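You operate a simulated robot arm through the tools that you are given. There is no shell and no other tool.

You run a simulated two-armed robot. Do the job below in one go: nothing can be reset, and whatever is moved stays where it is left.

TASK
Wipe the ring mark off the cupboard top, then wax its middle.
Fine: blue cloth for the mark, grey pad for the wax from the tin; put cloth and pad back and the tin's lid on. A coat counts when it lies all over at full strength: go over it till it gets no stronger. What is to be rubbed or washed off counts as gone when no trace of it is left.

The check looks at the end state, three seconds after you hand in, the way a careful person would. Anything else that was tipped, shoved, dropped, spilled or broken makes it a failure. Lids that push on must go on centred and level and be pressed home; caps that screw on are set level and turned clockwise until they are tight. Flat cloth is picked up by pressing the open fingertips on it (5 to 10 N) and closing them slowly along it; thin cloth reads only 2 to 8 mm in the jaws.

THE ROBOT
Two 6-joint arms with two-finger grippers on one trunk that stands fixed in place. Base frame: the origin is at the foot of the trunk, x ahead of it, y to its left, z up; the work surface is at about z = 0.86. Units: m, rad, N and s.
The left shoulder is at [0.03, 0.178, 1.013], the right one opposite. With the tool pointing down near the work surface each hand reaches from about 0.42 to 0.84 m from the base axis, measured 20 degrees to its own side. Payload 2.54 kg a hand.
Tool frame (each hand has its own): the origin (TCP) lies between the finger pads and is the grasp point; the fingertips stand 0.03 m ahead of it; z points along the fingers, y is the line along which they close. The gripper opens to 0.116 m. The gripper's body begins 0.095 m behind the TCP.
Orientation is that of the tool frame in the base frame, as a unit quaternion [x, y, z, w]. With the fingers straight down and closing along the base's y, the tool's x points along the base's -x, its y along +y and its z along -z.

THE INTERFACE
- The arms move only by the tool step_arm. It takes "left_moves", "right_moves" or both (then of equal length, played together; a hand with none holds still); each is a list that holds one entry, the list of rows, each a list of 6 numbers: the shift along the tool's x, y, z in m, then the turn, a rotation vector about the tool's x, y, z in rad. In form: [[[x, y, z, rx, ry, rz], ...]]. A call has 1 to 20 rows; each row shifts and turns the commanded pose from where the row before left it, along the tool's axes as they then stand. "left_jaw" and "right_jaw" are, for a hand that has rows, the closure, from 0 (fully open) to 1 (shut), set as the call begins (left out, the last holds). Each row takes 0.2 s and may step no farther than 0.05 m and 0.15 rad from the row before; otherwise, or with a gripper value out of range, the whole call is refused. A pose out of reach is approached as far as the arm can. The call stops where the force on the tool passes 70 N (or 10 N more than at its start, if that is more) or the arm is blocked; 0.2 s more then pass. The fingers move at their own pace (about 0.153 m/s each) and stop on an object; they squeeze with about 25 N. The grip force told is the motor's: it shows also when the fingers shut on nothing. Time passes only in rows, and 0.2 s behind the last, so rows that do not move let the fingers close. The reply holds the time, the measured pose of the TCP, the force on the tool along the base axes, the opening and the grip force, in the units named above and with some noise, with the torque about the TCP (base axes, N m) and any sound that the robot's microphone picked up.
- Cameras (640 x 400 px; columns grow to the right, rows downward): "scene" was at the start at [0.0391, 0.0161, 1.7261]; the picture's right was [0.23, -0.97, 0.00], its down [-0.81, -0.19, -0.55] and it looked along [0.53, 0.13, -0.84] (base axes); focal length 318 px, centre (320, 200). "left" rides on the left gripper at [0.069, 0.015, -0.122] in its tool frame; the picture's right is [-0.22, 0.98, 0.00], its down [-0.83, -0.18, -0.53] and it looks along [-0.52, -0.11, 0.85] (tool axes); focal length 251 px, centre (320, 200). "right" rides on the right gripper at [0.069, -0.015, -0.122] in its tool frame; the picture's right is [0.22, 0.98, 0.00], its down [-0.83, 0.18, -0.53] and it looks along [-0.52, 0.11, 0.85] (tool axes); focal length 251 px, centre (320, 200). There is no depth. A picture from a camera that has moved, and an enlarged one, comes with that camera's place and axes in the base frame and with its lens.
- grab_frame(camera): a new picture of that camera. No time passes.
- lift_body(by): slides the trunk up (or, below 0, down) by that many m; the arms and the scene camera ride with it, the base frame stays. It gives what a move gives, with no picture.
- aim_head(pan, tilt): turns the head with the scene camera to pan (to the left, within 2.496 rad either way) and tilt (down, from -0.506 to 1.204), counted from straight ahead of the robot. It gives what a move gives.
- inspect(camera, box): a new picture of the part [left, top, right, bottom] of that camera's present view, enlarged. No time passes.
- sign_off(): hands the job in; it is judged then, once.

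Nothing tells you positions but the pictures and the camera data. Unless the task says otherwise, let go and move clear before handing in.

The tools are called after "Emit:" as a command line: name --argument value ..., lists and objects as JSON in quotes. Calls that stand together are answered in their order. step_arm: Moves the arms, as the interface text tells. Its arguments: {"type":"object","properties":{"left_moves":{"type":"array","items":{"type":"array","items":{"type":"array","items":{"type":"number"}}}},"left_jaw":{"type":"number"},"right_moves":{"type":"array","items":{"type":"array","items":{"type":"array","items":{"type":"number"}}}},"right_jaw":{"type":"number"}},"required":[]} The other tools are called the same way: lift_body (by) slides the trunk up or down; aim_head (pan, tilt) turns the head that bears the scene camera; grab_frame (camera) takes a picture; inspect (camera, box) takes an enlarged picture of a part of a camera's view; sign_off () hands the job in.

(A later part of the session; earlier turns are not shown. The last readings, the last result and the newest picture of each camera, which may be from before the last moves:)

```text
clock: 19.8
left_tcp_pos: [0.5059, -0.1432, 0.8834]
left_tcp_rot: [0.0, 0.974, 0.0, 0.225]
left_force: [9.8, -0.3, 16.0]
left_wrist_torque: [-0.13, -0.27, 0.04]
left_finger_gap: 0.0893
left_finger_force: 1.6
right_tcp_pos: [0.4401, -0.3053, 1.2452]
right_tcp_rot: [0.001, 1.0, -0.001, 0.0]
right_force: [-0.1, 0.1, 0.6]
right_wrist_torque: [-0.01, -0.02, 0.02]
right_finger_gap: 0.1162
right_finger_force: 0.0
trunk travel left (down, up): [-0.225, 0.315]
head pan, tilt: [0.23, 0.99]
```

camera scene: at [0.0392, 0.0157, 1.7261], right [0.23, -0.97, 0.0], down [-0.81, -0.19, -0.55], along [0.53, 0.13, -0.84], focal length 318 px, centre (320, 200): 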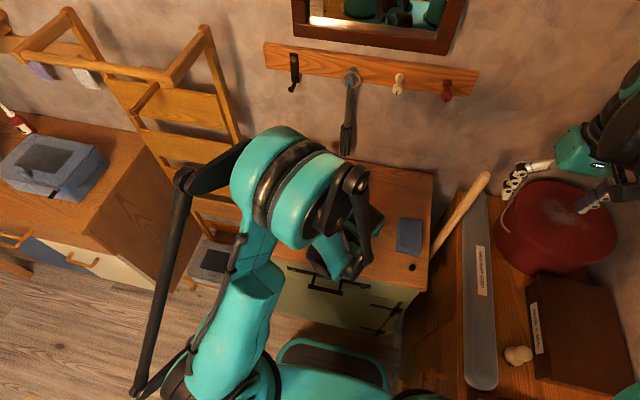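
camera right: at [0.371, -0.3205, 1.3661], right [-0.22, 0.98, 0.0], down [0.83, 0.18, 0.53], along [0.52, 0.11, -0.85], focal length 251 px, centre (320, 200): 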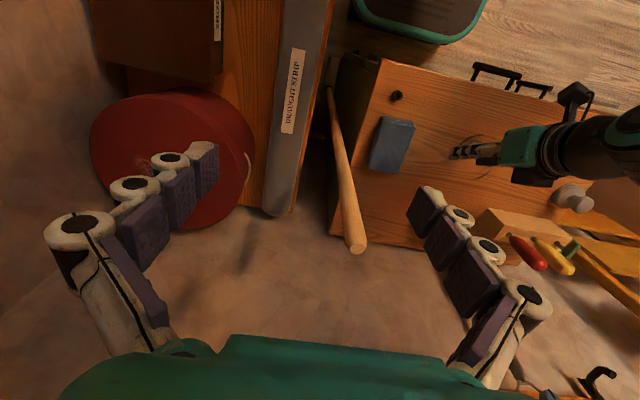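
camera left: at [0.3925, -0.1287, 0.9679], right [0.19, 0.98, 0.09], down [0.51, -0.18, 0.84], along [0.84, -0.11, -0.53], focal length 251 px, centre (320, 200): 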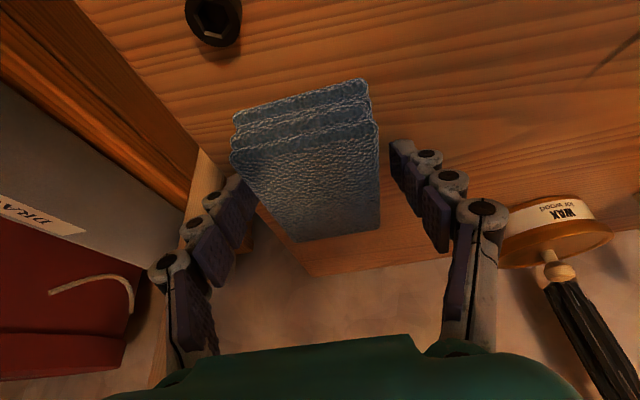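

Contact came at TCP z ≈ 0.884, so the wood is at about z = 0.852 — lower than I assumed, which explains the slip. I will back off 2 mm and close fully.

Emit:
step_arm --left_moves '[[[-0.0013, 0, -0.0027, 0, 0, 0], [0, 0, 0, 0, 0, 0]]]'

Emit:
step_arm --left_moves '[[[0, 0, 0, 0, 0, 0], [0, 0, 0, 0, 0, 0], [0, 0, 0, 0, 0, 0]]]' --left_jaw 0.6

Emit:
grab_frame --camera "left"

```text
clock: 20.4
left_tcp_pos: [0.506, -0.1446, 0.8867]
left_tcp_rot: [0.0, 0.975, 0.0, 0.222]
left_force: [0.2, 0.8, 0.2]
left_wrist_torque: [0.0, 0.0, 0.0]
left_finger_gap: 0.087
left_finger_force: 0.1
right_tcp_pos: [0.4404, -0.3057, 1.2442]
right_tcp_rot: [0.0, 1.0, 0.0, 0.0]
right_force: [-0.2, 0.1, 0.1]
right_wrist_torque: [-0.02, 0.04, -0.05]
right_finger_gap: 0.1159
right_finger_force: 0.0
trunk travel left (down, up): [-0.225, 0.315]
head pan, tilt: [0.23, 0.99]
```

```text
clock: 21.2
left_tcp_pos: [0.5057, -0.1443, 0.8888]
left_tcp_rot: [-0.001, 0.974, 0.0, 0.226]
left_force: [4.2, -3.8, 61.3]
left_wrist_torque: [-0.02, -0.24, -0.21]
left_finger_gap: 0.0675
left_finger_force: 25.5
right_tcp_pos: [0.4369, -0.3061, 1.2469]
right_tcp_rot: [0.0, 1.0, -0.001, 0.002]
right_force: [-0.7, 0.0, 0.1]
right_wrist_torque: [0.0, 0.03, -0.01]
right_finger_gap: 0.1159
right_finger_force: 0.1
trunk travel left (down, up): [-0.225, 0.315]
head pan, tilt: [0.23, 0.99]
```

```text
taken
camera left: at [0.3902, -0.1283, 0.9669], right [0.19, 0.98, 0.09], down [0.51, -0.18, 0.84], along [0.84, -0.11, -0.53], focal length 251 px, centre (320, 200)
```

left: 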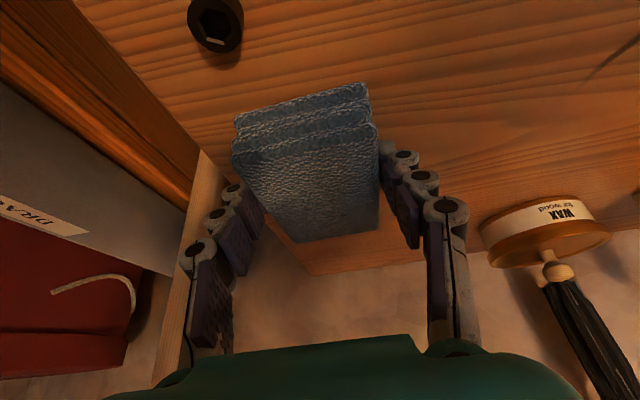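

Closing the fingers lengthens them a little, so the tips now press the wood hard. I will raise slightly to relieve that and then test the lift.

Emit:
step_arm --left_moves '[[[-0.0013, 0, -0.0027, 0, 0, 0], [0, 0, 0, 0, 0, 0]]]'

Emit:
step_arm --left_moves '[[[-0.0022, 0, -0.0045, 0, 0, 0], [-0.0022, 0, -0.0045, 0, 0, 0], [-0.0022, 0, -0.0045, 0, 0, 0], [0, 0, 0, 0, 0, 0]]]'

Emit:
grab_frame --camera "left"

Emit:
grab_frame --camera "right"

```text
clock: 21.8
left_tcp_pos: [0.5051, -0.144, 0.889]
left_tcp_rot: [-0.001, 0.975, 0.0, 0.222]
left_force: [2.5, -4.2, 24.9]
left_wrist_torque: [-0.11, -0.19, -0.11]
left_finger_gap: 0.0671
left_finger_force: 25.0
right_tcp_pos: [0.4387, -0.3055, 1.2442]
right_tcp_rot: [0.0, 1.0, 0.0, 0.0]
right_force: [-0.1, -0.5, 0.3]
right_wrist_torque: [0.06, 0.03, 0.0]
right_finger_gap: 0.1161
right_finger_force: 0.0
trunk travel left (down, up): [-0.225, 0.315]
head pan, tilt: [0.23, 0.99]
```

```text
clock: 22.8
left_tcp_pos: [0.5055, -0.1444, 0.9038]
left_tcp_rot: [0.0, 0.975, 0.0, 0.224]
left_force: [-0.2, 0.3, -0.1]
left_wrist_torque: [-0.04, -0.02, 0.04]
left_finger_gap: 0.0672
left_finger_force: 25.2
right_tcp_pos: [0.4404, -0.3065, 1.2442]
right_tcp_rot: [0.0, 1.0, 0.0, 0.0]
right_force: [-0.6, 0.1, 0.2]
right_wrist_torque: [0.01, -0.02, 0.01]
right_finger_gap: 0.1161
right_finger_force: 0.0
trunk travel left (down, up): [-0.225, 0.315]
head pan, tilt: [0.23, 0.99]
```

```text
taken
camera left: at [0.3922, -0.1288, 0.9828], right [0.19, 0.98, 0.09], down [0.51, -0.18, 0.84], along [0.84, -0.11, -0.53], focal length 251 px, centre (320, 200)
```

left: 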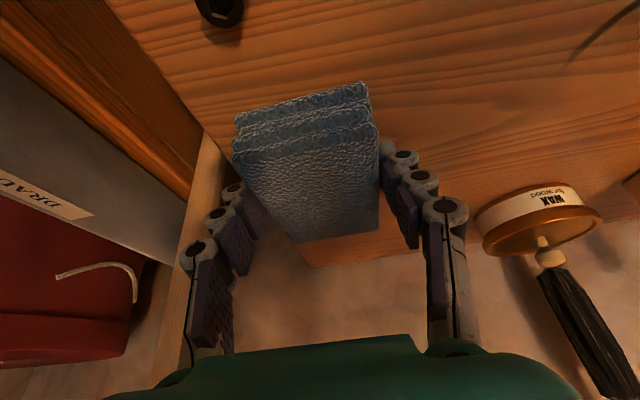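

```text
taken
camera right: at [0.3709, -0.3203, 1.3662], right [-0.22, 0.98, 0.0], down [0.83, 0.18, 0.53], along [0.52, 0.11, -0.85], focal length 251 px, centre (320, 200)
```

right: 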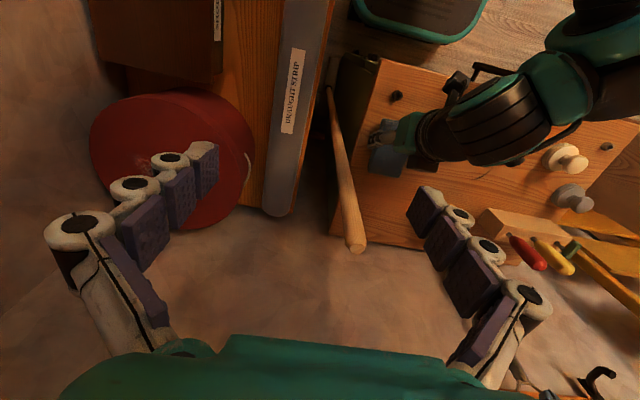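

The cloth is held and lifted cleanly. The fingertips are flush with its underside though, so I will set it down and re-grip about 4–5 mm higher, so the cloth and not the fingers touches the wood.

Emit:
step_arm --left_moves '[[[0.0028, 0, 0.0058, 0, 0, 0], [0.0028, 0, 0.0058, 0, 0, 0], [0, 0, 0, 0, 0, 0]]]'

Emit:
step_arm --left_moves '[[[0, 0, 0, 0, 0, 0], [0, 0, 0, 0, 0, 0]]]' --left_jaw 0.3

```text
clock: 23.6
left_tcp_pos: [0.5072, -0.1444, 0.8903]
left_tcp_rot: [0.001, 0.975, -0.001, 0.224]
left_force: [0.1, -0.1, -0.5]
left_wrist_torque: [0.0, 0.01, -0.03]
left_finger_gap: 0.0671
left_finger_force: 25.1
right_tcp_pos: [0.4405, -0.3056, 1.2439]
right_tcp_rot: [0.0, 1.0, 0.0, -0.001]
right_force: [0.4, 0.2, -0.5]
right_wrist_torque: [-0.01, -0.02, -0.02]
right_finger_gap: 0.1161
right_finger_force: 0.0
trunk travel left (down, up): [-0.225, 0.315]
head pan, tilt: [0.23, 0.99]
```

```text
clock: 24.2
left_tcp_pos: [0.5067, -0.144, 0.8906]
left_tcp_rot: [0.0, 0.975, 0.0, 0.223]
left_force: [-0.2, 0.0, -0.9]
left_wrist_torque: [0.03, -0.01, -0.01]
left_finger_gap: 0.0813
left_finger_force: 0.1
right_tcp_pos: [0.44, -0.3052, 1.2447]
right_tcp_rot: [0.0, 1.0, 0.0, 0.0]
right_force: [0.2, -0.2, 0.0]
right_wrist_torque: [0.04, -0.02, 0.0]
right_finger_gap: 0.1163
right_finger_force: 0.1
trunk travel left (down, up): [-0.225, 0.315]
head pan, tilt: [0.23, 0.99]
```

Emit:
step_arm --left_moves '[[[-0.0017, 0, -0.0036, 0, 0, 0], [0, 0, 0, 0, 0, 0]]]'

Emit:
step_arm --left_moves '[[[0, 0, 0, 0, 0, 0], [0, 0, 0, 0, 0, 0], [0, 0, 0, 0, 0, 0]]]' --left_jaw 1.0

Emit:
step_arm --left_moves '[[[-0.0013, 0, -0.0027, 0, 0, 0], [-0.0013, 0, -0.0027, 0, 0, 0], [-0.0022, 0, -0.0045, 0, 0, 0], [-0.0022, 0, -0.0045, 0, 0, 0], [-0.0022, 0, -0.0045, 0, 0, 0], [0, 0, 0, 0, 0, 0]]]'

Emit:
grab_frame --camera "left"

```text
clock: 24.8
left_tcp_pos: [0.5064, -0.1441, 0.8963]
left_tcp_rot: [0.0, 0.975, 0.0, 0.223]
left_force: [0.0, 0.4, -0.1]
left_wrist_torque: [-0.01, 0.02, -0.01]
left_finger_gap: 0.0811
left_finger_force: 0.1
right_tcp_pos: [0.4399, -0.3065, 1.2444]
right_tcp_rot: [0.0, 1.0, 0.001, 0.0]
right_force: [0.9, -0.1, -0.7]
right_wrist_torque: [-0.01, -0.03, 0.03]
right_finger_gap: 0.116
right_finger_force: 0.0
trunk travel left (down, up): [-0.225, 0.315]
head pan, tilt: [0.23, 0.99]
```

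```text
clock: 25.6
left_tcp_pos: [0.5058, -0.1442, 0.8954]
left_tcp_rot: [0.0, 0.975, 0.0, 0.223]
left_force: [-0.3, 0.2, 3.0]
left_wrist_torque: [-0.05, -0.08, 0.05]
left_finger_gap: 0.0669
left_finger_force: 25.1
right_tcp_pos: [0.4392, -0.3045, 1.2454]
right_tcp_rot: [0.0, 1.0, 0.0, 0.0]
right_force: [-0.3, -0.1, 0.0]
right_wrist_torque: [-0.03, 0.02, 0.04]
right_finger_gap: 0.1161
right_finger_force: 0.0
trunk travel left (down, up): [-0.225, 0.315]
head pan, tilt: [0.23, 0.99]
```

```text
clock: 27.0
left_tcp_pos: [0.5061, -0.1438, 0.9154]
left_tcp_rot: [0.0, 0.975, 0.0, 0.224]
left_force: [0.0, -0.1, -0.1]
left_wrist_torque: [-0.02, 0.03, 0.03]
left_finger_gap: 0.0668
left_finger_force: 24.8
right_tcp_pos: [0.4414, -0.3053, 1.2442]
right_tcp_rot: [-0.001, 1.0, 0.0, 0.0]
right_force: [1.9, -0.8, 0.7]
right_wrist_torque: [0.0, 0.02, -0.02]
right_finger_gap: 0.1159
right_finger_force: 0.1
trunk travel left (down, up): [-0.225, 0.315]
head pan, tilt: [0.23, 0.99]
```

```text
taken
camera left: at [0.3923, -0.1288, 0.995], right [0.19, 0.98, 0.09], down [0.51, -0.18, 0.84], along [0.84, -0.11, -0.53], focal length 251 px, centre (320, 200)
```

left: 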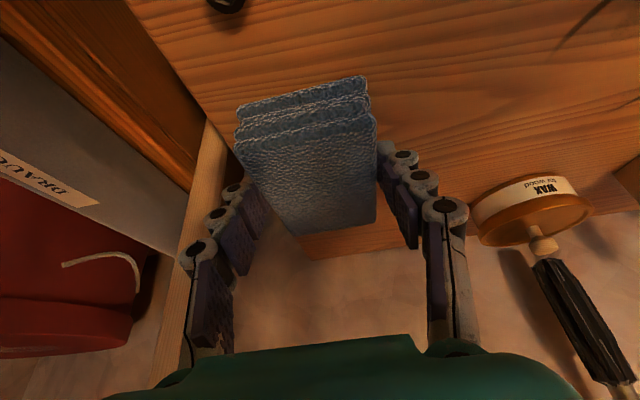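

The cloth is held securely now. I will carry it to the near-right side of the ring, just above the wood.

Emit:
step_arm --left_moves '[[[0.0025, 0.035, -0.0012, 0, 0, 0], [0.0025, 0.035, -0.0012, 0, 0, 0], [0.0025, 0.035, -0.0012, 0, 0, 0], [0.0025, 0.035, -0.0012, 0, 0, 0], [0, 0, 0, 0, 0, 0], [0.0044, 0, 0.009, 0, 0, 0], [0.0035, 0, 0.0072, 0, 0, 0], [0, 0, 0, 0, 0, 0]]]'

Emit:
grab_frame --camera "left"

```text
clock: 28.8
left_tcp_pos: [0.5009, -0.0062, 0.9044]
left_tcp_rot: [0.0, 0.975, 0.0, 0.222]
left_force: [0.1, -0.4, 0.3]
left_wrist_torque: [0.02, 0.0, -0.01]
left_finger_gap: 0.0669
left_finger_force: 24.8
left hand out of reach, approached as far as the arm can: row 7
right_tcp_pos: [0.4402, -0.3051, 1.2454]
right_tcp_rot: [0.0, 1.0, 0.0, -0.001]
right_force: [0.8, 0.8, -0.4]
right_wrist_torque: [-0.02, 0.02, -0.01]
right_finger_gap: 0.1159
right_finger_force: 0.1
trunk travel left (down, up): [-0.225, 0.315]
head pan, tilt: [0.23, 0.99]
```

```text
taken
camera left: at [0.386, 0.0087, 0.9829], right [0.19, 0.98, 0.09], down [0.51, -0.18, 0.84], along [0.84, -0.11, -0.54], focal length 251 px, centre (320, 200)
```

left: 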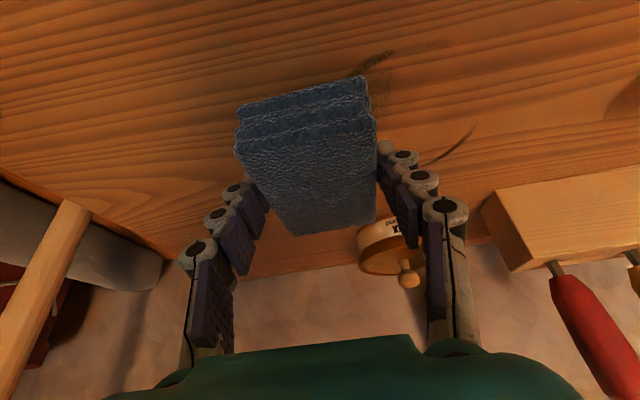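

The left arm is too folded at this spot with the tilt. Raising the trunk will give it room; the hands ride up with it, then I bring the cloth down again.

Emit:
lift_body --by 0.15

Emit:
grab_frame --camera "scene"

Emit:
grab_frame --camera "left"

```text
clock: 30.6
left_tcp_pos: [0.4993, -0.0057, 1.0542]
left_tcp_rot: [0.0, 0.975, 0.001, 0.222]
left_force: [-0.9, -0.3, -0.4]
left_wrist_torque: [-0.01, 0.06, -0.01]
left_finger_gap: 0.0669
left_finger_force: 24.6
right_tcp_pos: [0.4409, -0.3043, 1.3954]
right_tcp_rot: [0.001, 1.0, 0.0, 0.0]
right_force: [0.3, 0.3, -0.6]
right_wrist_torque: [0.01, -0.04, 0.0]
right_finger_gap: 0.1159
right_finger_force: 0.1
trunk travel left (down, up): [-0.375, 0.165]
head pan, tilt: [0.23, 0.99]
```

```text
taken
camera scene: at [0.0393, 0.0159, 1.876], right [0.23, -0.97, 0.0], down [-0.81, -0.19, -0.55], along [0.53, 0.13, -0.84], focal length 318 px, centre (320, 200)
```

scene: 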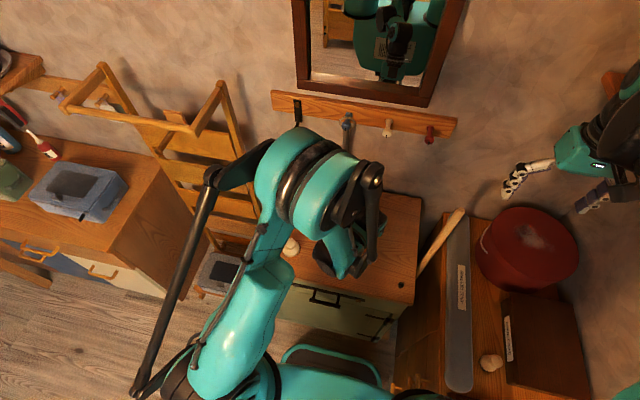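

```text
taken
camera left: at [0.3861, 0.0085, 1.1328], right [0.19, 0.98, 0.09], down [0.51, -0.18, 0.84], along [0.84, -0.11, -0.54], focal length 251 px, centre (320, 200)
```

left: 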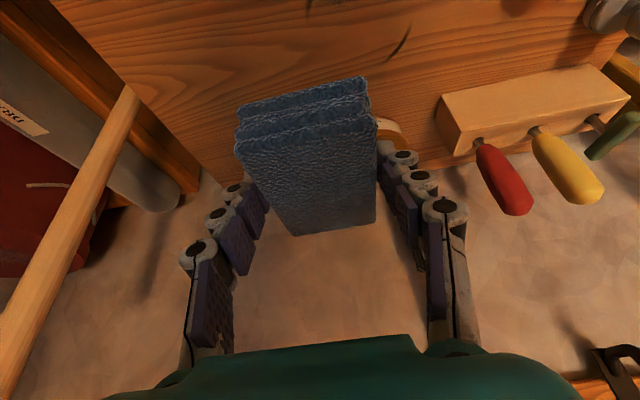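

Emit:
step_arm --left_moves '[[[0.0165, 0, 0.0335, 0, 0, 0], [0.0165, 0, 0.0335, 0, 0, 0], [0.0165, 0, 0.0335, 0, 0, 0], [0.01, 0, 0.02, 0, 0, 0], [0, 0, 0, 0, 0, 0]]]'

Emit:
grab_frame --camera "left"

```text
clock: 31.8
left_tcp_pos: [0.559, -0.0367, 0.9746]
left_tcp_rot: [-0.001, 0.975, 0.001, 0.221]
left_force: [0.0, 0.3, -0.4]
left_wrist_torque: [-0.02, 0.02, 0.05]
left_finger_gap: 0.0667
left_finger_force: 25.0
left hand out of reach, approached as far as the arm can: row 1, 2, 3, 4
right_tcp_pos: [0.4407, -0.3059, 1.3954]
right_tcp_rot: [0.0, 1.0, 0.0, 0.0]
right_force: [0.6, 0.0, 0.3]
right_wrist_torque: [-0.02, 0.0, -0.01]
right_finger_gap: 0.1161
right_finger_force: 0.0
trunk travel left (down, up): [-0.375, 0.165]
head pan, tilt: [0.23, 0.99]
```

```text
taken
camera left: at [0.4455, -0.0216, 1.0531], right [0.19, 0.98, 0.09], down [0.52, -0.18, 0.84], along [0.83, -0.11, -0.54], focal length 251 px, centre (320, 200)
```

left: 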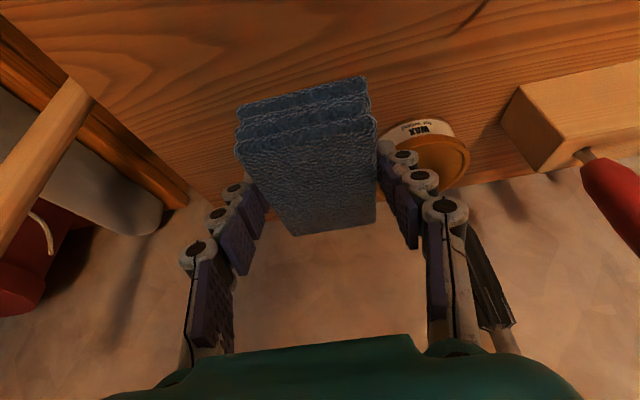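

The shoulder ended level with the wrist, which made it worse. Raising the trunk further will put the shoulder well above the wrist so the arm need not fold so much.

Emit:
lift_body --by 0.164

Emit:
step_arm --left_moves '[[[0.0235, 0.008, 0.0015, 0, 0, 0], [0.0235, 0.008, 0.0015, 0, 0, 0], [0.0235, 0.008, 0.0015, 0, 0, 0], [0.0235, 0.008, 0.0015, 0, 0, 0], [0, 0, 0, 0, 0, 0]]]'

Emit:
grab_frame --camera "scene"

```text
clock: 33.6
left_tcp_pos: [0.5593, -0.0372, 1.136]
left_tcp_rot: [0.0, 0.975, 0.001, 0.221]
left_force: [0.0, 0.5, -1.5]
left_wrist_torque: [0.01, 0.0, 0.0]
left_finger_gap: 0.0671
left_finger_force: 24.7
right_tcp_pos: [0.4413, -0.3053, 1.5582]
right_tcp_rot: [0.001, 1.0, 0.001, 0.0]
right_force: [-0.5, -0.5, -0.9]
right_wrist_torque: [-0.03, -0.02, 0.02]
right_finger_gap: 0.1158
right_finger_force: 0.0
trunk travel left (down, up): [-0.539, 0.001]
head pan, tilt: [0.23, 0.99]
```

```text
clock: 34.8
left_tcp_pos: [0.56, -0.0379, 1.1373]
left_tcp_rot: [0.0, 0.975, 0.001, 0.22]
left_force: [-0.1, 0.4, -0.7]
left_wrist_torque: [0.0, 0.04, 0.01]
left_finger_gap: 0.067
left_finger_force: 25.1
left hand out of reach, approached as far as the arm can: row 1, 2, 3, 4
right_tcp_pos: [0.4411, -0.3055, 1.5583]
right_tcp_rot: [0.0, 1.0, 0.0, 0.0]
right_force: [0.2, -0.4, 0.5]
right_wrist_torque: [0.0, 0.04, 0.01]
right_finger_gap: 0.1161
right_finger_force: 0.2
trunk travel left (down, up): [-0.539, 0.001]
head pan, tilt: [0.23, 0.99]
```

```text
taken
camera scene: at [0.0393, 0.0159, 2.0401], right [0.23, -0.97, 0.0], down [-0.81, -0.19, -0.55], along [0.53, 0.13, -0.84], focal length 318 px, centre (320, 200)
```

scene: 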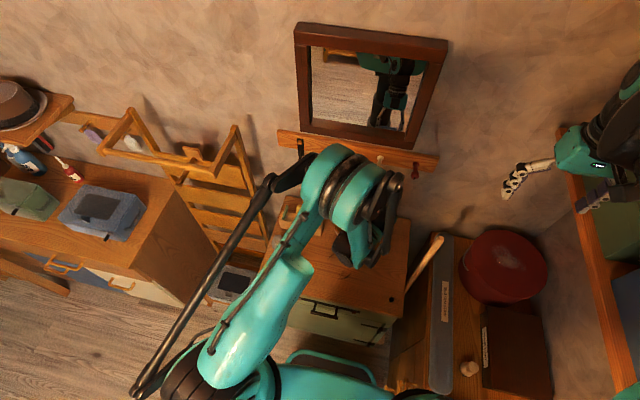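

The arm only needs to come down first, which opens the elbow. I will lower it at this spot, then go back over the ring.

Emit:
step_arm --left_moves '[[[0.0174, 0, 0.036, 0, 0, 0], [0.0174, 0, 0.036, 0, 0, 0], [0.0174, 0, 0.036, 0, 0, 0], [0.0174, 0, 0.036, 0, 0, 0], [0, 0, 0, 0, 0, 0]]]'

Emit:
step_arm --left_moves '[[[0.0144, 0.006, -0.007, 0, 0, 0], [0.0144, 0.006, -0.007, 0, 0, 0], [0.0144, 0.006, -0.007, 0, 0, 0], [0.0144, 0.006, -0.007, 0, 0, 0], [0, 0, 0, 0, 0, 0]]]'

Emit:
grab_frame --camera "left"

Emit:
grab_frame --camera "scene"

```text
clock: 36.0
left_tcp_pos: [0.6038, -0.0595, 0.9931]
left_tcp_rot: [-0.001, 0.976, 0.003, 0.22]
left_force: [0.5, 0.1, -0.3]
left_wrist_torque: [0.02, 0.0, 0.0]
left_finger_gap: 0.0669
left_finger_force: 25.2
left hand out of reach, approached as far as the arm can: row 1, 2, 3, 4
right_tcp_pos: [0.4398, -0.3058, 1.5583]
right_tcp_rot: [0.0, 1.0, 0.0, 0.0]
right_force: [-0.7, -0.1, 0.3]
right_wrist_torque: [0.0, 0.0, -0.04]
right_finger_gap: 0.1161
right_finger_force: 0.0
trunk travel left (down, up): [-0.539, 0.001]
head pan, tilt: [0.23, 0.99]
```

```text
clock: 37.2
left_tcp_pos: [0.6, -0.0659, 1.0057]
left_tcp_rot: [-0.001, 0.975, 0.002, 0.22]
left_force: [0.6, -0.6, -0.1]
left_wrist_torque: [0.0, -0.01, 0.0]
left_finger_gap: 0.0669
left_finger_force: 24.9
left hand out of reach, approached as far as the arm can: row 1, 2, 3, 4
right_tcp_pos: [0.44, -0.305, 1.5588]
right_tcp_rot: [0.0, 1.0, 0.0, 0.001]
right_force: [-0.5, 0.7, 0.3]
right_wrist_torque: [-0.03, -0.02, -0.01]
right_finger_gap: 0.1161
right_finger_force: 0.0
trunk travel left (down, up): [-0.539, 0.001]
head pan, tilt: [0.23, 0.99]
```

```text
taken
camera left: at [0.4848, -0.0513, 1.0848], right [0.19, 0.98, 0.09], down [0.52, -0.18, 0.84], along [0.83, -0.11, -0.54], focal length 251 px, centre (320, 200)
```

left: 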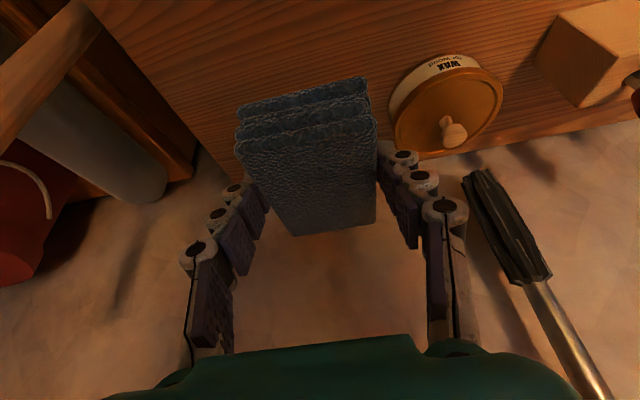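

```text
taken
camera scene: at [0.039, 0.0161, 2.0401], right [0.23, -0.97, 0.0], down [-0.81, -0.19, -0.55], along [0.53, 0.13, -0.84], focal length 318 px, centre (320, 200)
```

scene: 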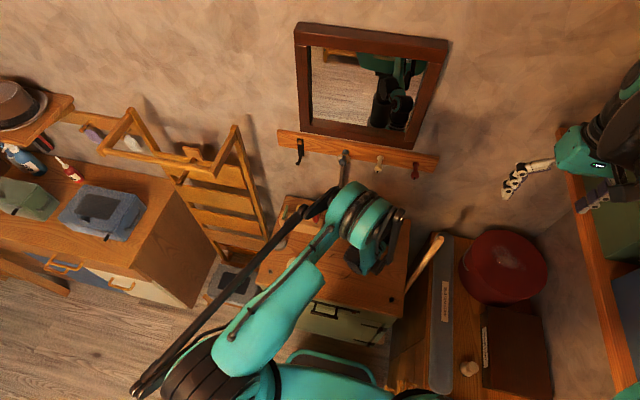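

The limit seems to be the wrist when the forearm is steep, so a lower trunk is the right direction. I will first raise the left hand with the cloth, then bring the trunk back down.

Emit:
step_arm --left_moves '[[[-0.0196, 0, -0.0405, 0, 0, 0], [-0.0196, 0, -0.0405, 0, 0, 0], [-0.0196, 0, -0.0405, 0, 0, 0], [-0.0196, 0, -0.0405, 0, 0, 0], [-0.0196, 0, -0.0405, 0, 0, 0], [-0.0196, 0, -0.0405, 0, 0, 0], [0, 0, 0, 0, 0, 0]]]'

```text
clock: 38.8
left_tcp_pos: [0.6018, -0.0665, 1.2756]
left_tcp_rot: [0.0, 0.975, 0.001, 0.22]
left_force: [-0.4, -0.7, -0.4]
left_wrist_torque: [0.0, 0.0, 0.04]
left_finger_gap: 0.0668
left_finger_force: 25.4
right_tcp_pos: [0.4405, -0.3048, 1.5583]
right_tcp_rot: [0.0, 1.0, 0.0, 0.0]
right_force: [0.3, -0.9, 0.7]
right_wrist_torque: [0.02, -0.02, -0.02]
right_finger_gap: 0.116
right_finger_force: 0.1
trunk travel left (down, up): [-0.539, 0.001]
head pan, tilt: [0.23, 0.99]
```

Emit:
lift_body --by -0.25

Emit:
step_arm --left_moves '[[[-0.0196, 0, -0.0405, 0, 0, 0], [-0.0196, 0, -0.0405, 0, 0, 0], [-0.0196, 0, -0.0405, 0, 0, 0], [-0.0196, 0, -0.0405, 0, 0, 0], [0, 0, 0, 0, 0, 0]]]' --right_moves '[[[0, 0, -0.04, 0, 0, 0], [0, 0, -0.04, 0, 0, 0], [0, 0, -0.04, 0, 0, 0], [0, 0, -0.04, 0, 0, 0], [0, 0, 0, 0, 0, 0]]]'

Emit:
grab_frame --camera "scene"

```text
clock: 41.4
left_tcp_pos: [0.6005, -0.0672, 1.025]
left_tcp_rot: [-0.001, 0.975, 0.001, 0.221]
left_force: [0.3, 0.4, -0.2]
left_wrist_torque: [0.01, -0.01, -0.01]
left_finger_gap: 0.067
left_finger_force: 24.8
right_tcp_pos: [0.4401, -0.3065, 1.3093]
right_tcp_rot: [0.0, 1.0, 0.001, 0.0]
right_force: [0.4, 0.5, -0.1]
right_wrist_torque: [-0.01, -0.01, 0.01]
right_finger_gap: 0.116
right_finger_force: 0.0
trunk travel left (down, up): [-0.289, 0.251]
head pan, tilt: [0.23, 0.99]
```

```text
clock: 42.6
left_tcp_pos: [0.6023, -0.0677, 1.2049]
left_tcp_rot: [0.0, 0.975, 0.002, 0.221]
left_force: [0.2, -0.6, -0.5]
left_wrist_torque: [0.03, 0.01, 0.02]
left_finger_gap: 0.0667
left_finger_force: 25.2
right_tcp_pos: [0.4403, -0.3061, 1.4691]
right_tcp_rot: [0.001, 1.0, 0.0, 0.0]
right_force: [-0.7, -0.1, 0.8]
right_wrist_torque: [0.0, 0.04, -0.02]
right_finger_gap: 0.1161
right_finger_force: 0.3
trunk travel left (down, up): [-0.289, 0.251]
head pan, tilt: [0.23, 0.99]
```

```text
taken
camera scene: at [0.0402, 0.0155, 1.79], right [0.23, -0.97, 0.0], down [-0.81, -0.19, -0.55], along [0.53, 0.13, -0.84], focal length 318 px, centre (320, 200)
```

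scene: 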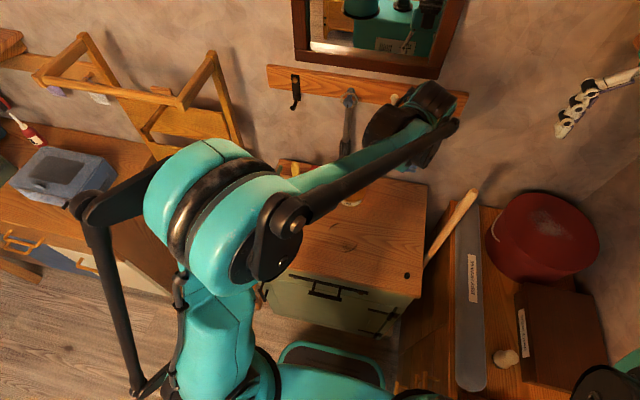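

Emit:
lift_body --by -0.2

Emit:
step_arm --left_moves '[[[0.0244, 0.016, -0.0118, 0, 0, 0], [0.0244, 0.016, -0.0118, 0, 0, 0], [0.0244, 0.016, -0.0118, 0, 0, 0], [0.0244, 0.014, -0.0118, 0, 0, 0], [0, 0, 0, 0, 0, 0]]]'

Emit:
grab_frame --camera "scene"

Emit:
grab_frame --camera "left"

```text
clock: 44.8
left_tcp_pos: [0.6031, -0.0677, 1.0053]
left_tcp_rot: [0.0, 0.975, 0.001, 0.221]
left_force: [0.8, 0.7, -0.2]
left_wrist_torque: [-0.04, -0.02, 0.01]
left_finger_gap: 0.067
left_finger_force: 24.9
right_tcp_pos: [0.4394, -0.3049, 1.2687]
right_tcp_rot: [0.0, 1.0, 0.0, 0.0]
right_force: [0.8, 0.1, -0.3]
right_wrist_torque: [0.0, -0.01, 0.03]
right_finger_gap: 0.1159
right_finger_force: 0.0
trunk travel left (down, up): [-0.089, 0.451]
head pan, tilt: [0.23, 0.99]
```

```text
clock: 46.0
left_tcp_pos: [0.4959, -0.0057, 1.0042]
left_tcp_rot: [0.0, 0.976, 0.001, 0.22]
left_force: [0.2, -0.1, -0.7]
left_wrist_torque: [0.04, -0.01, 0.0]
left_finger_gap: 0.0669
left_finger_force: 24.7
right_tcp_pos: [0.4408, -0.3052, 1.2671]
right_tcp_rot: [0.0, 1.0, -0.001, 0.001]
right_force: [0.0, -0.5, -0.2]
right_wrist_torque: [-0.01, -0.01, 0.0]
right_finger_gap: 0.1162
right_finger_force: 0.0
trunk travel left (down, up): [-0.089, 0.451]
head pan, tilt: [0.23, 0.99]
```

```text
taken
camera scene: at [0.0397, 0.0157, 1.5901], right [0.23, -0.97, 0.0], down [-0.81, -0.19, -0.55], along [0.53, 0.13, -0.84], focal length 318 px, centre (320, 200)
```

scene: 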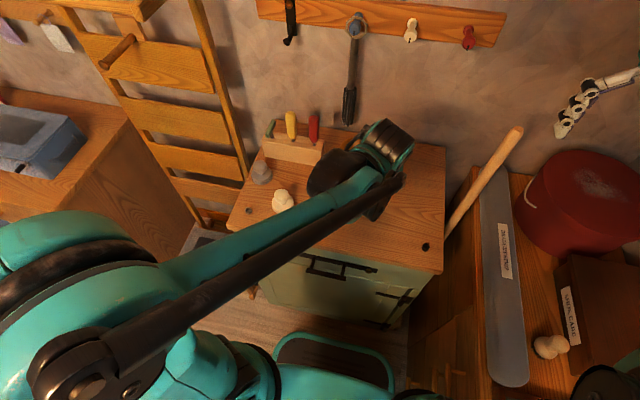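

```text
taken
camera left: at [0.381, 0.0093, 1.0847], right [0.19, 0.98, 0.09], down [0.52, -0.18, 0.84], along [0.83, -0.11, -0.54], focal length 251 px, centre (320, 200)
```

left: 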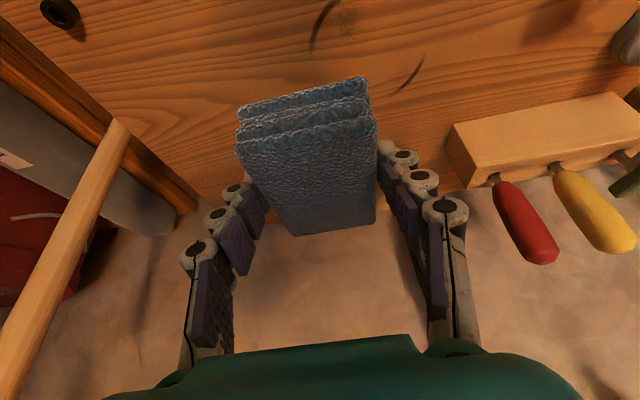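

Now the pose is reachable. I will lower the cloth toward the wood, feeling for contact in small steps.

Emit:
step_arm --left_moves '[[[0.0196, 0, 0.0405, 0, -0.006, 0], [0.0196, 0, 0.0405, 0, 0, 0], [0.0035, 0, 0.0072, 0, 0, 0], [0, 0, 0, 0, 0, 0]]]'

Emit:
step_arm --left_moves '[[[0.0009, 0, 0.0018, 0, 0, 0], [0.0009, 0, 0.0018, 0, 0, 0], [0, 0, 0, 0, 0, 0]]]'

```text
clock: 47.0
left_tcp_pos: [0.4945, -0.0057, 0.9083]
left_tcp_rot: [0.0, 0.975, 0.001, 0.223]
left_force: [-0.3, 0.0, -0.9]
left_wrist_torque: [0.01, 0.03, -0.01]
left_finger_gap: 0.0668
left_finger_force: 25.2
right_tcp_pos: [0.4408, -0.3063, 1.2682]
right_tcp_rot: [0.001, 1.0, 0.0, 0.0]
right_force: [-0.4, 0.1, 0.0]
right_wrist_torque: [-0.03, 0.02, 0.01]
right_finger_gap: 0.116
right_finger_force: 0.0
trunk travel left (down, up): [-0.089, 0.451]
head pan, tilt: [0.23, 0.99]
```

```text
clock: 47.8
left_tcp_pos: [0.4947, -0.0056, 0.9035]
left_tcp_rot: [-0.001, 0.975, 0.001, 0.224]
left_force: [0.0, -0.1, -1.3]
left_wrist_torque: [0.0, 0.01, 0.01]
left_finger_gap: 0.0669
left_finger_force: 25.1
right_tcp_pos: [0.4398, -0.3054, 1.2677]
right_tcp_rot: [0.0, 1.0, 0.0, -0.001]
right_force: [-0.3, -0.2, 0.5]
right_wrist_torque: [-0.01, 0.01, 0.05]
right_finger_gap: 0.1162
right_finger_force: 0.2
trunk travel left (down, up): [-0.089, 0.451]
head pan, tilt: [0.23, 0.99]
```

Emit:
step_arm --left_moves '[[[0.0018, 0, 0.0037, 0, 0, 0], [0.0015, 0, 0.0032, 0, 0, 0], [0, 0, 0, 0, 0, 0]]]'

Emit:
step_arm --left_moves '[[[0.0006, 0, 0.0013, 0, 0, 0], [0, 0, 0, 0, 0, 0]]]'

Emit:
step_arm --left_moves '[[[0.0004, 0, 0.0009, 0, 0, 0], [0, 0, 0, 0, 0, 0]]]'

```text
clock: 48.6
left_tcp_pos: [0.4951, -0.0064, 0.8957]
left_tcp_rot: [-0.001, 0.975, 0.001, 0.223]
left_force: [0.1, 0.6, -0.7]
left_wrist_torque: [-0.01, 0.01, 0.01]
left_finger_gap: 0.0671
left_finger_force: 25.0
right_tcp_pos: [0.4402, -0.3061, 1.269]
right_tcp_rot: [0.0, 1.0, -0.001, 0.0]
right_force: [0.2, 0.3, 0.9]
right_wrist_torque: [-0.03, 0.0, -0.02]
right_finger_gap: 0.1162
right_finger_force: 0.0
trunk travel left (down, up): [-0.089, 0.451]
head pan, tilt: [0.23, 0.99]
```

```text
clock: 49.2
left_tcp_pos: [0.4944, -0.006, 0.8953]
left_tcp_rot: [0.0, 0.974, 0.001, 0.226]
left_force: [2.9, 1.2, 21.0]
left_wrist_torque: [-0.2, -0.16, 0.02]
left_finger_gap: 0.0668
left_finger_force: 25.3
right_tcp_pos: [0.4389, -0.3059, 1.269]
right_tcp_rot: [0.0, 1.0, 0.0, 0.001]
right_force: [0.1, -1.0, 0.1]
right_wrist_torque: [0.01, -0.02, -0.02]
right_finger_gap: 0.116
right_finger_force: 0.0
trunk travel left (down, up): [-0.089, 0.451]
head pan, tilt: [0.23, 0.99]
```

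```text
clock: 49.8
left_tcp_pos: [0.4937, -0.005, 0.8937]
left_tcp_rot: [0.0, 0.974, 0.0, 0.226]
left_force: [7.2, 1.0, 27.3]
left_wrist_torque: [0.0, -0.46, 0.04]
left_finger_gap: 0.0672
left_finger_force: 24.8
right_tcp_pos: [0.4381, -0.3056, 1.2685]
right_tcp_rot: [0.0, 1.0, -0.001, 0.001]
right_force: [0.2, -0.2, -0.2]
right_wrist_torque: [-0.01, 0.01, -0.01]
right_finger_gap: 0.1161
right_finger_force: 0.0
trunk travel left (down, up): [-0.089, 0.451]
head pan, tilt: [0.23, 0.99]
```

The cloth is pressing on the wood at about 20 N. I will ease it a touch and stroke across the ring in +y.

Emit:
step_arm --left_moves '[[[-0.0004, 0, -0.0008, 0, 0, 0], [0, 0.02, 0, 0, 0, 0], [0, 0.02, 0, 0, 0, 0], [0, 0.02, 0, 0, 0, 0], [0, 0.02, 0, 0, 0, 0], [0, 0.02, 0, 0, 0, 0], [0, 0, 0, 0, 0, 0]]]'

Emit:
grab_frame --camera "left"

Emit:
grab_frame --camera "scene"

```text
clock: 51.4
left_tcp_pos: [0.4931, 0.094, 0.895]
left_tcp_rot: [0.001, 0.975, 0.0, 0.224]
left_force: [1.3, -0.2, 0.2]
left_wrist_torque: [0.0, 0.02, 0.01]
left_finger_gap: 0.0667
left_finger_force: 25.5
right_tcp_pos: [0.4397, -0.3059, 1.2681]
right_tcp_rot: [0.0, 1.0, 0.0, 0.001]
right_force: [0.4, 0.5, -0.1]
right_wrist_torque: [0.0, -0.01, 0.0]
right_finger_gap: 0.116
right_finger_force: 0.1
trunk travel left (down, up): [-0.089, 0.451]
head pan, tilt: [0.23, 0.99]
```

```text
taken
camera left: at [0.3795, 0.1096, 0.9734], right [0.19, 0.98, 0.1], down [0.51, -0.18, 0.84], along [0.84, -0.11, -0.53], focal length 251 px, centre (320, 200)
```

left: 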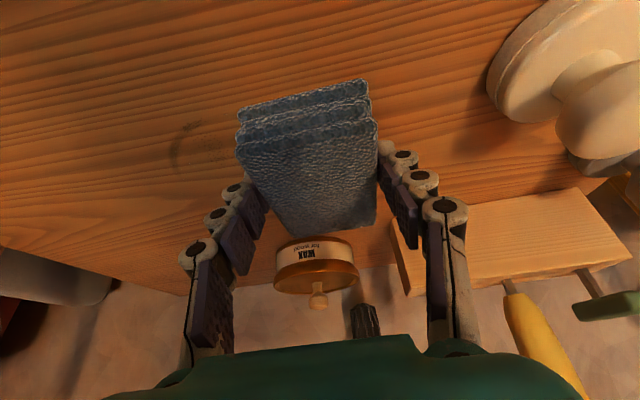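

```text
taken
camera scene: at [0.0391, 0.0158, 1.5901], right [0.23, -0.97, 0.0], down [-0.81, -0.19, -0.55], along [0.53, 0.13, -0.84], focal length 318 px, centre (320, 200)
```

scene: 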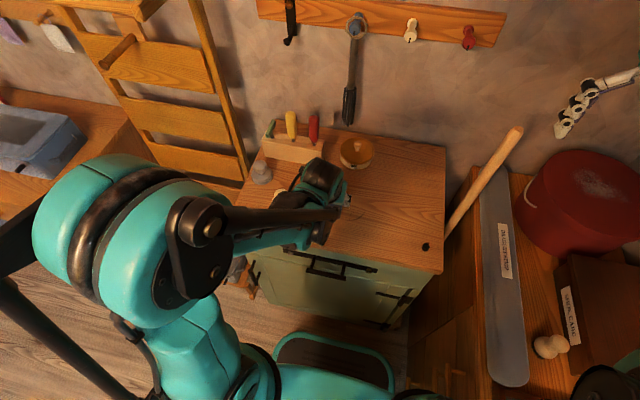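

The right arc is already fading, so wiping works. I will press a bit more and stroke back and forth.

Emit:
step_arm --left_moves '[[[0.0006, 0, 0.0012, 0, 0, 0], [0, -0.02, 0, 0, 0, 0], [0, -0.02, 0, 0, 0, 0], [0, -0.02, 0, 0, 0, 0], [0, -0.02, 0, 0, 0, 0], [0, -0.02, 0, 0, 0, 0]]]'

Emit:
step_arm --left_moves '[[[0, 0.02, 0, 0, 0, 0], [0, 0.02, 0, 0, 0, 0], [0, 0.02, 0, 0, 0, 0], [0, 0.02, 0, 0, 0, 0], [0, 0.02, 0, 0, 0, 0]]]'

Emit:
grab_frame --camera "left"

```text
clock: 52.8
left_tcp_pos: [0.4929, -0.005, 0.8937]
left_tcp_rot: [0.0, 0.975, 0.001, 0.224]
left_force: [0.8, 11.0, 24.6]
left_wrist_torque: [0.45, -0.31, 0.16]
left_finger_gap: 0.067
left_finger_force: 25.1
right_tcp_pos: [0.439, -0.3044, 1.2698]
right_tcp_rot: [-0.001, 1.0, -0.001, 0.001]
right_force: [-0.1, 0.4, -0.1]
right_wrist_torque: [0.0, 0.03, -0.01]
right_finger_gap: 0.1159
right_finger_force: 0.1
trunk travel left (down, up): [-0.089, 0.451]
head pan, tilt: [0.23, 0.99]
```

```text
clock: 54.0
left_tcp_pos: [0.4944, 0.0956, 0.8931]
left_tcp_rot: [-0.001, 0.975, 0.002, 0.223]
left_force: [-0.6, -0.5, 1.6]
left_wrist_torque: [-0.12, -0.14, -0.02]
left_finger_gap: 0.0666
left_finger_force: 24.9
right_tcp_pos: [0.44, -0.3052, 1.2682]
right_tcp_rot: [0.0, 1.0, 0.0, 0.0]
right_force: [-0.3, 0.0, 0.7]
right_wrist_torque: [0.0, -0.03, -0.05]
right_finger_gap: 0.1157
right_finger_force: 0.1
trunk travel left (down, up): [-0.089, 0.451]
head pan, tilt: [0.23, 0.99]
```

```text
taken
camera left: at [0.3791, 0.1107, 0.9727], right [0.19, 0.98, 0.1], down [0.51, -0.18, 0.84], along [0.84, -0.11, -0.53], focal length 251 px, centre (320, 200)
```

left: 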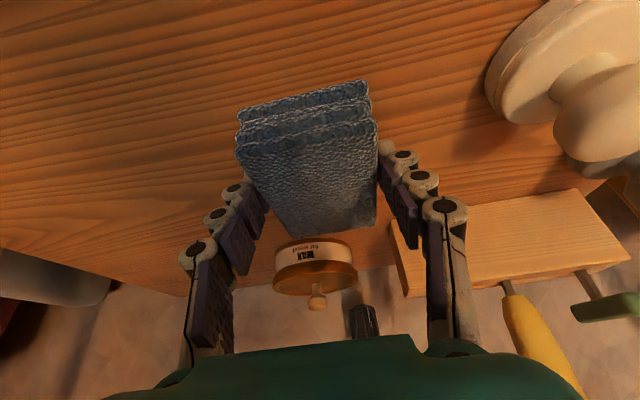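

The visible part of the mark is gone. I will do two more passes shifted in x to cover the whole ring, with a small height correction along y to keep the pressure even.

Emit:
step_arm --left_moves '[[[0.0139, 0, -0.0058, 0, 0, 0], [0, -0.02, -0.0002, 0, 0, 0], [0, -0.02, -0.0002, 0, 0, 0], [0, -0.02, -0.0002, 0, 0, 0], [0, -0.02, -0.0002, 0, 0, 0], [0, -0.02, -0.0002, 0, 0, 0]]]'

Emit:
step_arm --left_moves '[[[-0.0135, 0, 0.0065, 0, 0, 0], [-0.0135, 0, 0.0065, 0, 0, 0], [0, 0.02, 0.0003, 0, 0, 0], [0, 0.02, 0.0003, 0, 0, 0], [0, 0.02, 0.0003, 0, 0, 0], [0, 0.02, 0.0003, 0, 0, 0], [0, 0.02, 0.0003, 0, 0, 0]]]'

Emit:
grab_frame --camera "left"

```text
clock: 55.4
left_tcp_pos: [0.4773, -0.0058, 0.8934]
left_tcp_rot: [-0.001, 0.974, 0.001, 0.225]
left_force: [0.5, 6.3, 16.1]
left_wrist_torque: [0.28, -0.3, 0.2]
left_finger_gap: 0.067
left_finger_force: 25.6
right_tcp_pos: [0.4383, -0.3059, 1.2692]
right_tcp_rot: [0.0, 1.0, 0.0, 0.0]
right_force: [-0.3, -0.2, 0.5]
right_wrist_torque: [0.01, 0.0, 0.0]
right_finger_gap: 0.1163
right_finger_force: 0.0
trunk travel left (down, up): [-0.089, 0.451]
head pan, tilt: [0.23, 0.99]
```

```text
clock: 57.0
left_tcp_pos: [0.5088, 0.0937, 0.8943]
left_tcp_rot: [-0.001, 0.974, 0.001, 0.226]
left_force: [0.7, -8.4, 21.8]
left_wrist_torque: [-0.38, -0.08, -0.14]
left_finger_gap: 0.0671
left_finger_force: 24.5
right_tcp_pos: [0.4391, -0.3057, 1.2677]
right_tcp_rot: [0.0, 1.0, 0.0, 0.001]
right_force: [0.3, 0.7, -1.1]
right_wrist_torque: [-0.04, -0.02, -0.03]
right_finger_gap: 0.1162
right_finger_force: 0.1
trunk travel left (down, up): [-0.089, 0.451]
head pan, tilt: [0.23, 0.99]
```

```text
taken
camera left: at [0.3938, 0.1092, 0.9717], right [0.19, 0.98, 0.1], down [0.51, -0.18, 0.84], along [0.84, -0.11, -0.53], focal length 251 px, centre (320, 200)
```

left: 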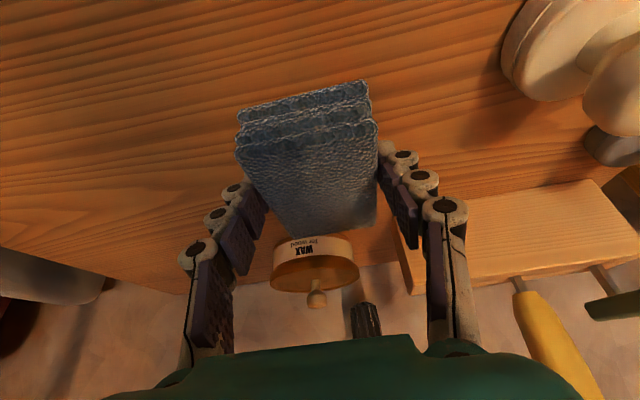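

Emit:
step_arm --left_moves '[[[0, -0.02, -0.0001, 0, 0, 0], [0, -0.02, -0.0002, 0, 0, 0], [0, -0.02, -0.0002, 0, 0, 0], [0.0135, -0.02, -0.0067, 0, 0, 0], [0, 0.02, 0, 0, 0, 0], [0, 0.02, 0.0002, 0, 0, 0], [0, 0.02, 0.0002, 0, 0, 0], [0, 0.02, 0.0002, 0, 0, 0]]]'

Emit:
step_arm --left_moves '[[[0, -0.025, 0, 0, 0, 0], [0, -0.025, -0.0003, 0, 0, 0], [0, -0.025, -0.0003, 0, 0, 0], [0, -0.025, -0.0003, 0, 0, 0], [-0.0044, 0, -0.009, 0, 0, 0], [-0.0131, 0, -0.027, 0, 0, 0], [0.0, -0.04, 0, 0, 0, 0], [0.0, -0.04, 0, 0, 0, 0], [0, 0, 0, 0, 0, 0]]]'

Emit:
grab_frame --camera "left"

Emit:
grab_frame --camera "scene"

```text
clock: 58.8
left_tcp_pos: [0.4938, 0.0946, 0.8929]
left_tcp_rot: [0.0, 0.975, 0.001, 0.224]
left_force: [0.2, -4.2, 10.6]
left_wrist_torque: [-0.2, -0.03, -0.02]
left_finger_gap: 0.0668
left_finger_force: 24.3
right_tcp_pos: [0.439, -0.3051, 1.2699]
right_tcp_rot: [0.0, 1.0, 0.0, 0.001]
right_force: [0.1, 0.8, 0.7]
right_wrist_torque: [-0.01, 0.0, 0.0]
right_finger_gap: 0.1156
right_finger_force: 0.1
trunk travel left (down, up): [-0.089, 0.451]
head pan, tilt: [0.23, 0.99]
```

```text
clock: 60.8
left_tcp_pos: [0.4934, -0.0851, 0.9313]
left_tcp_rot: [0.0, 0.975, 0.001, 0.223]
left_force: [0.0, -0.4, -0.7]
left_wrist_torque: [-0.02, -0.02, -0.02]
left_finger_gap: 0.067
left_finger_force: 24.9
right_tcp_pos: [0.4406, -0.3033, 1.2695]
right_tcp_rot: [0.0, 1.0, -0.001, 0.001]
right_force: [-0.5, 0.5, 0.5]
right_wrist_torque: [0.0, 0.05, 0.0]
right_finger_gap: 0.1161
right_finger_force: 0.0
trunk travel left (down, up): [-0.089, 0.451]
head pan, tilt: [0.23, 0.99]
```

```text
taken
camera left: at [0.379, -0.0693, 1.0112], right [0.19, 0.98, 0.1], down [0.51, -0.18, 0.84], along [0.84, -0.11, -0.53], focal length 251 px, centre (320, 200)
```

left: 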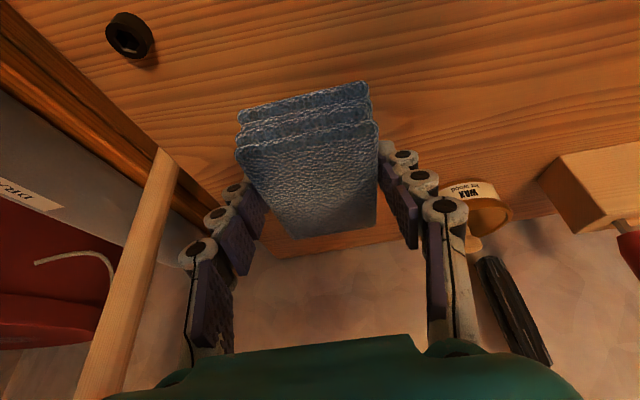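

```text
taken
camera scene: at [0.0392, 0.0164, 1.5901], right [0.23, -0.97, 0.0], down [-0.81, -0.19, -0.55], along [0.53, 0.13, -0.84], focal length 318 px, centre (320, 200)
```

scene: 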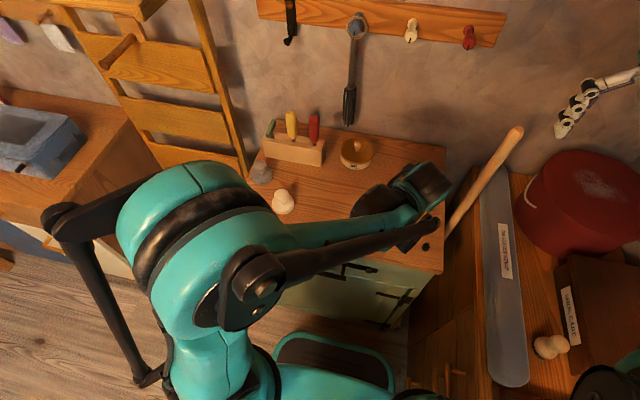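

Emit:
inspect --camera "left" --box '[370, 0, 640, 170]'

Emit:
inspect --camera "scene" --box '[270, 150, 400, 240]'

Emit:
grab_frame --camera "right"

```text
2.35 times, centred on (505, 85) of left
camera zoom: at [0.379, -0.0693, 1.0112], right [0.19, 0.98, 0.1], down [0.51, -0.18, 0.84], along [0.84, -0.11, -0.53], focal length 592 px, centre (-115, 471)
```

zoom: 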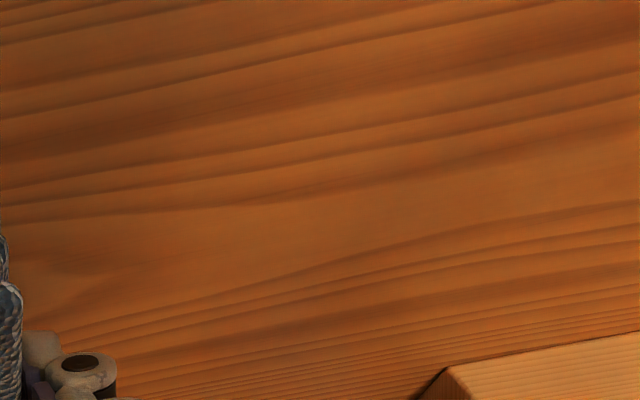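

```text
4.44 times, centred on (335, 195) of scene
camera zoom: at [0.0392, 0.0164, 1.5901], right [0.23, -0.97, 0.0], down [-0.81, -0.19, -0.55], along [0.53, 0.13, -0.84], focal length 1416 px, centre (253, 222)
```

zoom: 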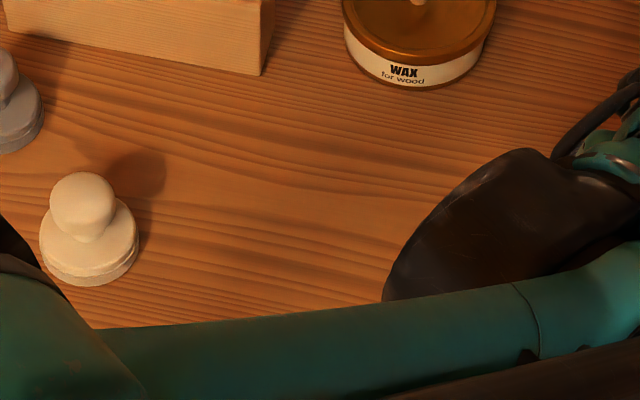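

```text
taken
camera right: at [0.3709, -0.3197, 1.3901], right [-0.22, 0.98, 0.0], down [0.83, 0.18, 0.53], along [0.52, 0.11, -0.85], focal length 251 px, centre (320, 200)
```

right: 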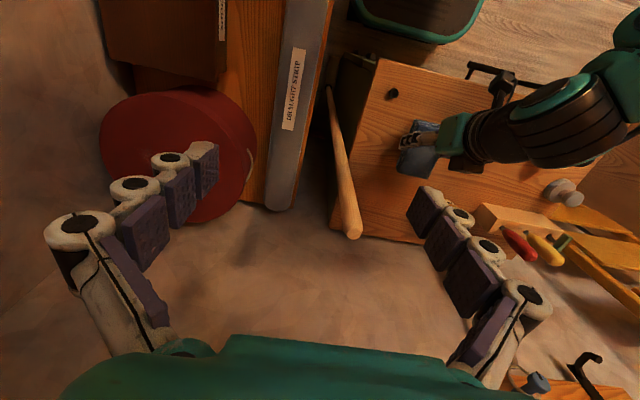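

The visible part is clean. I will raise the hand a little to also see the near edge of where the ring was, before giving up the cloth.

Emit:
step_arm --left_moves '[[[-0.0174, 0, -0.036, 0, 0, 0], [-0.0174, 0, -0.036, 0, 0, 0], [0, 0, 0, 0, 0, 0]]]'

Emit:
inspect --camera "left" --box '[300, 0, 640, 180]'

```text
clock: 61.6
left_tcp_pos: [0.4935, -0.0849, 1.012]
left_tcp_rot: [0.0, 0.975, 0.001, 0.224]
left_force: [0.0, 0.1, 0.3]
left_wrist_torque: [0.0, 0.03, 0.03]
left_finger_gap: 0.0669
left_finger_force: 24.9
right_tcp_pos: [0.4401, -0.3047, 1.2684]
right_tcp_rot: [0.001, 1.0, 0.0, 0.0]
right_force: [0.1, 0.8, 0.5]
right_wrist_torque: [0.03, -0.02, -0.02]
right_finger_gap: 0.1161
right_finger_force: 0.0
trunk travel left (down, up): [-0.089, 0.451]
head pan, tilt: [0.23, 0.99]
```

```text
1.88 times, centred on (470, 90) of left
camera zoom: at [0.3795, -0.0699, 1.0908], right [0.19, 0.98, 0.1], down [0.51, -0.18, 0.84], along [0.84, -0.11, -0.53], focal length 473 px, centre (38, 407)
```

zoom: 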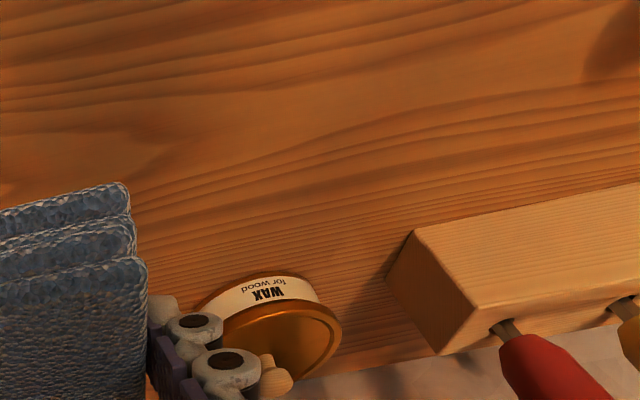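

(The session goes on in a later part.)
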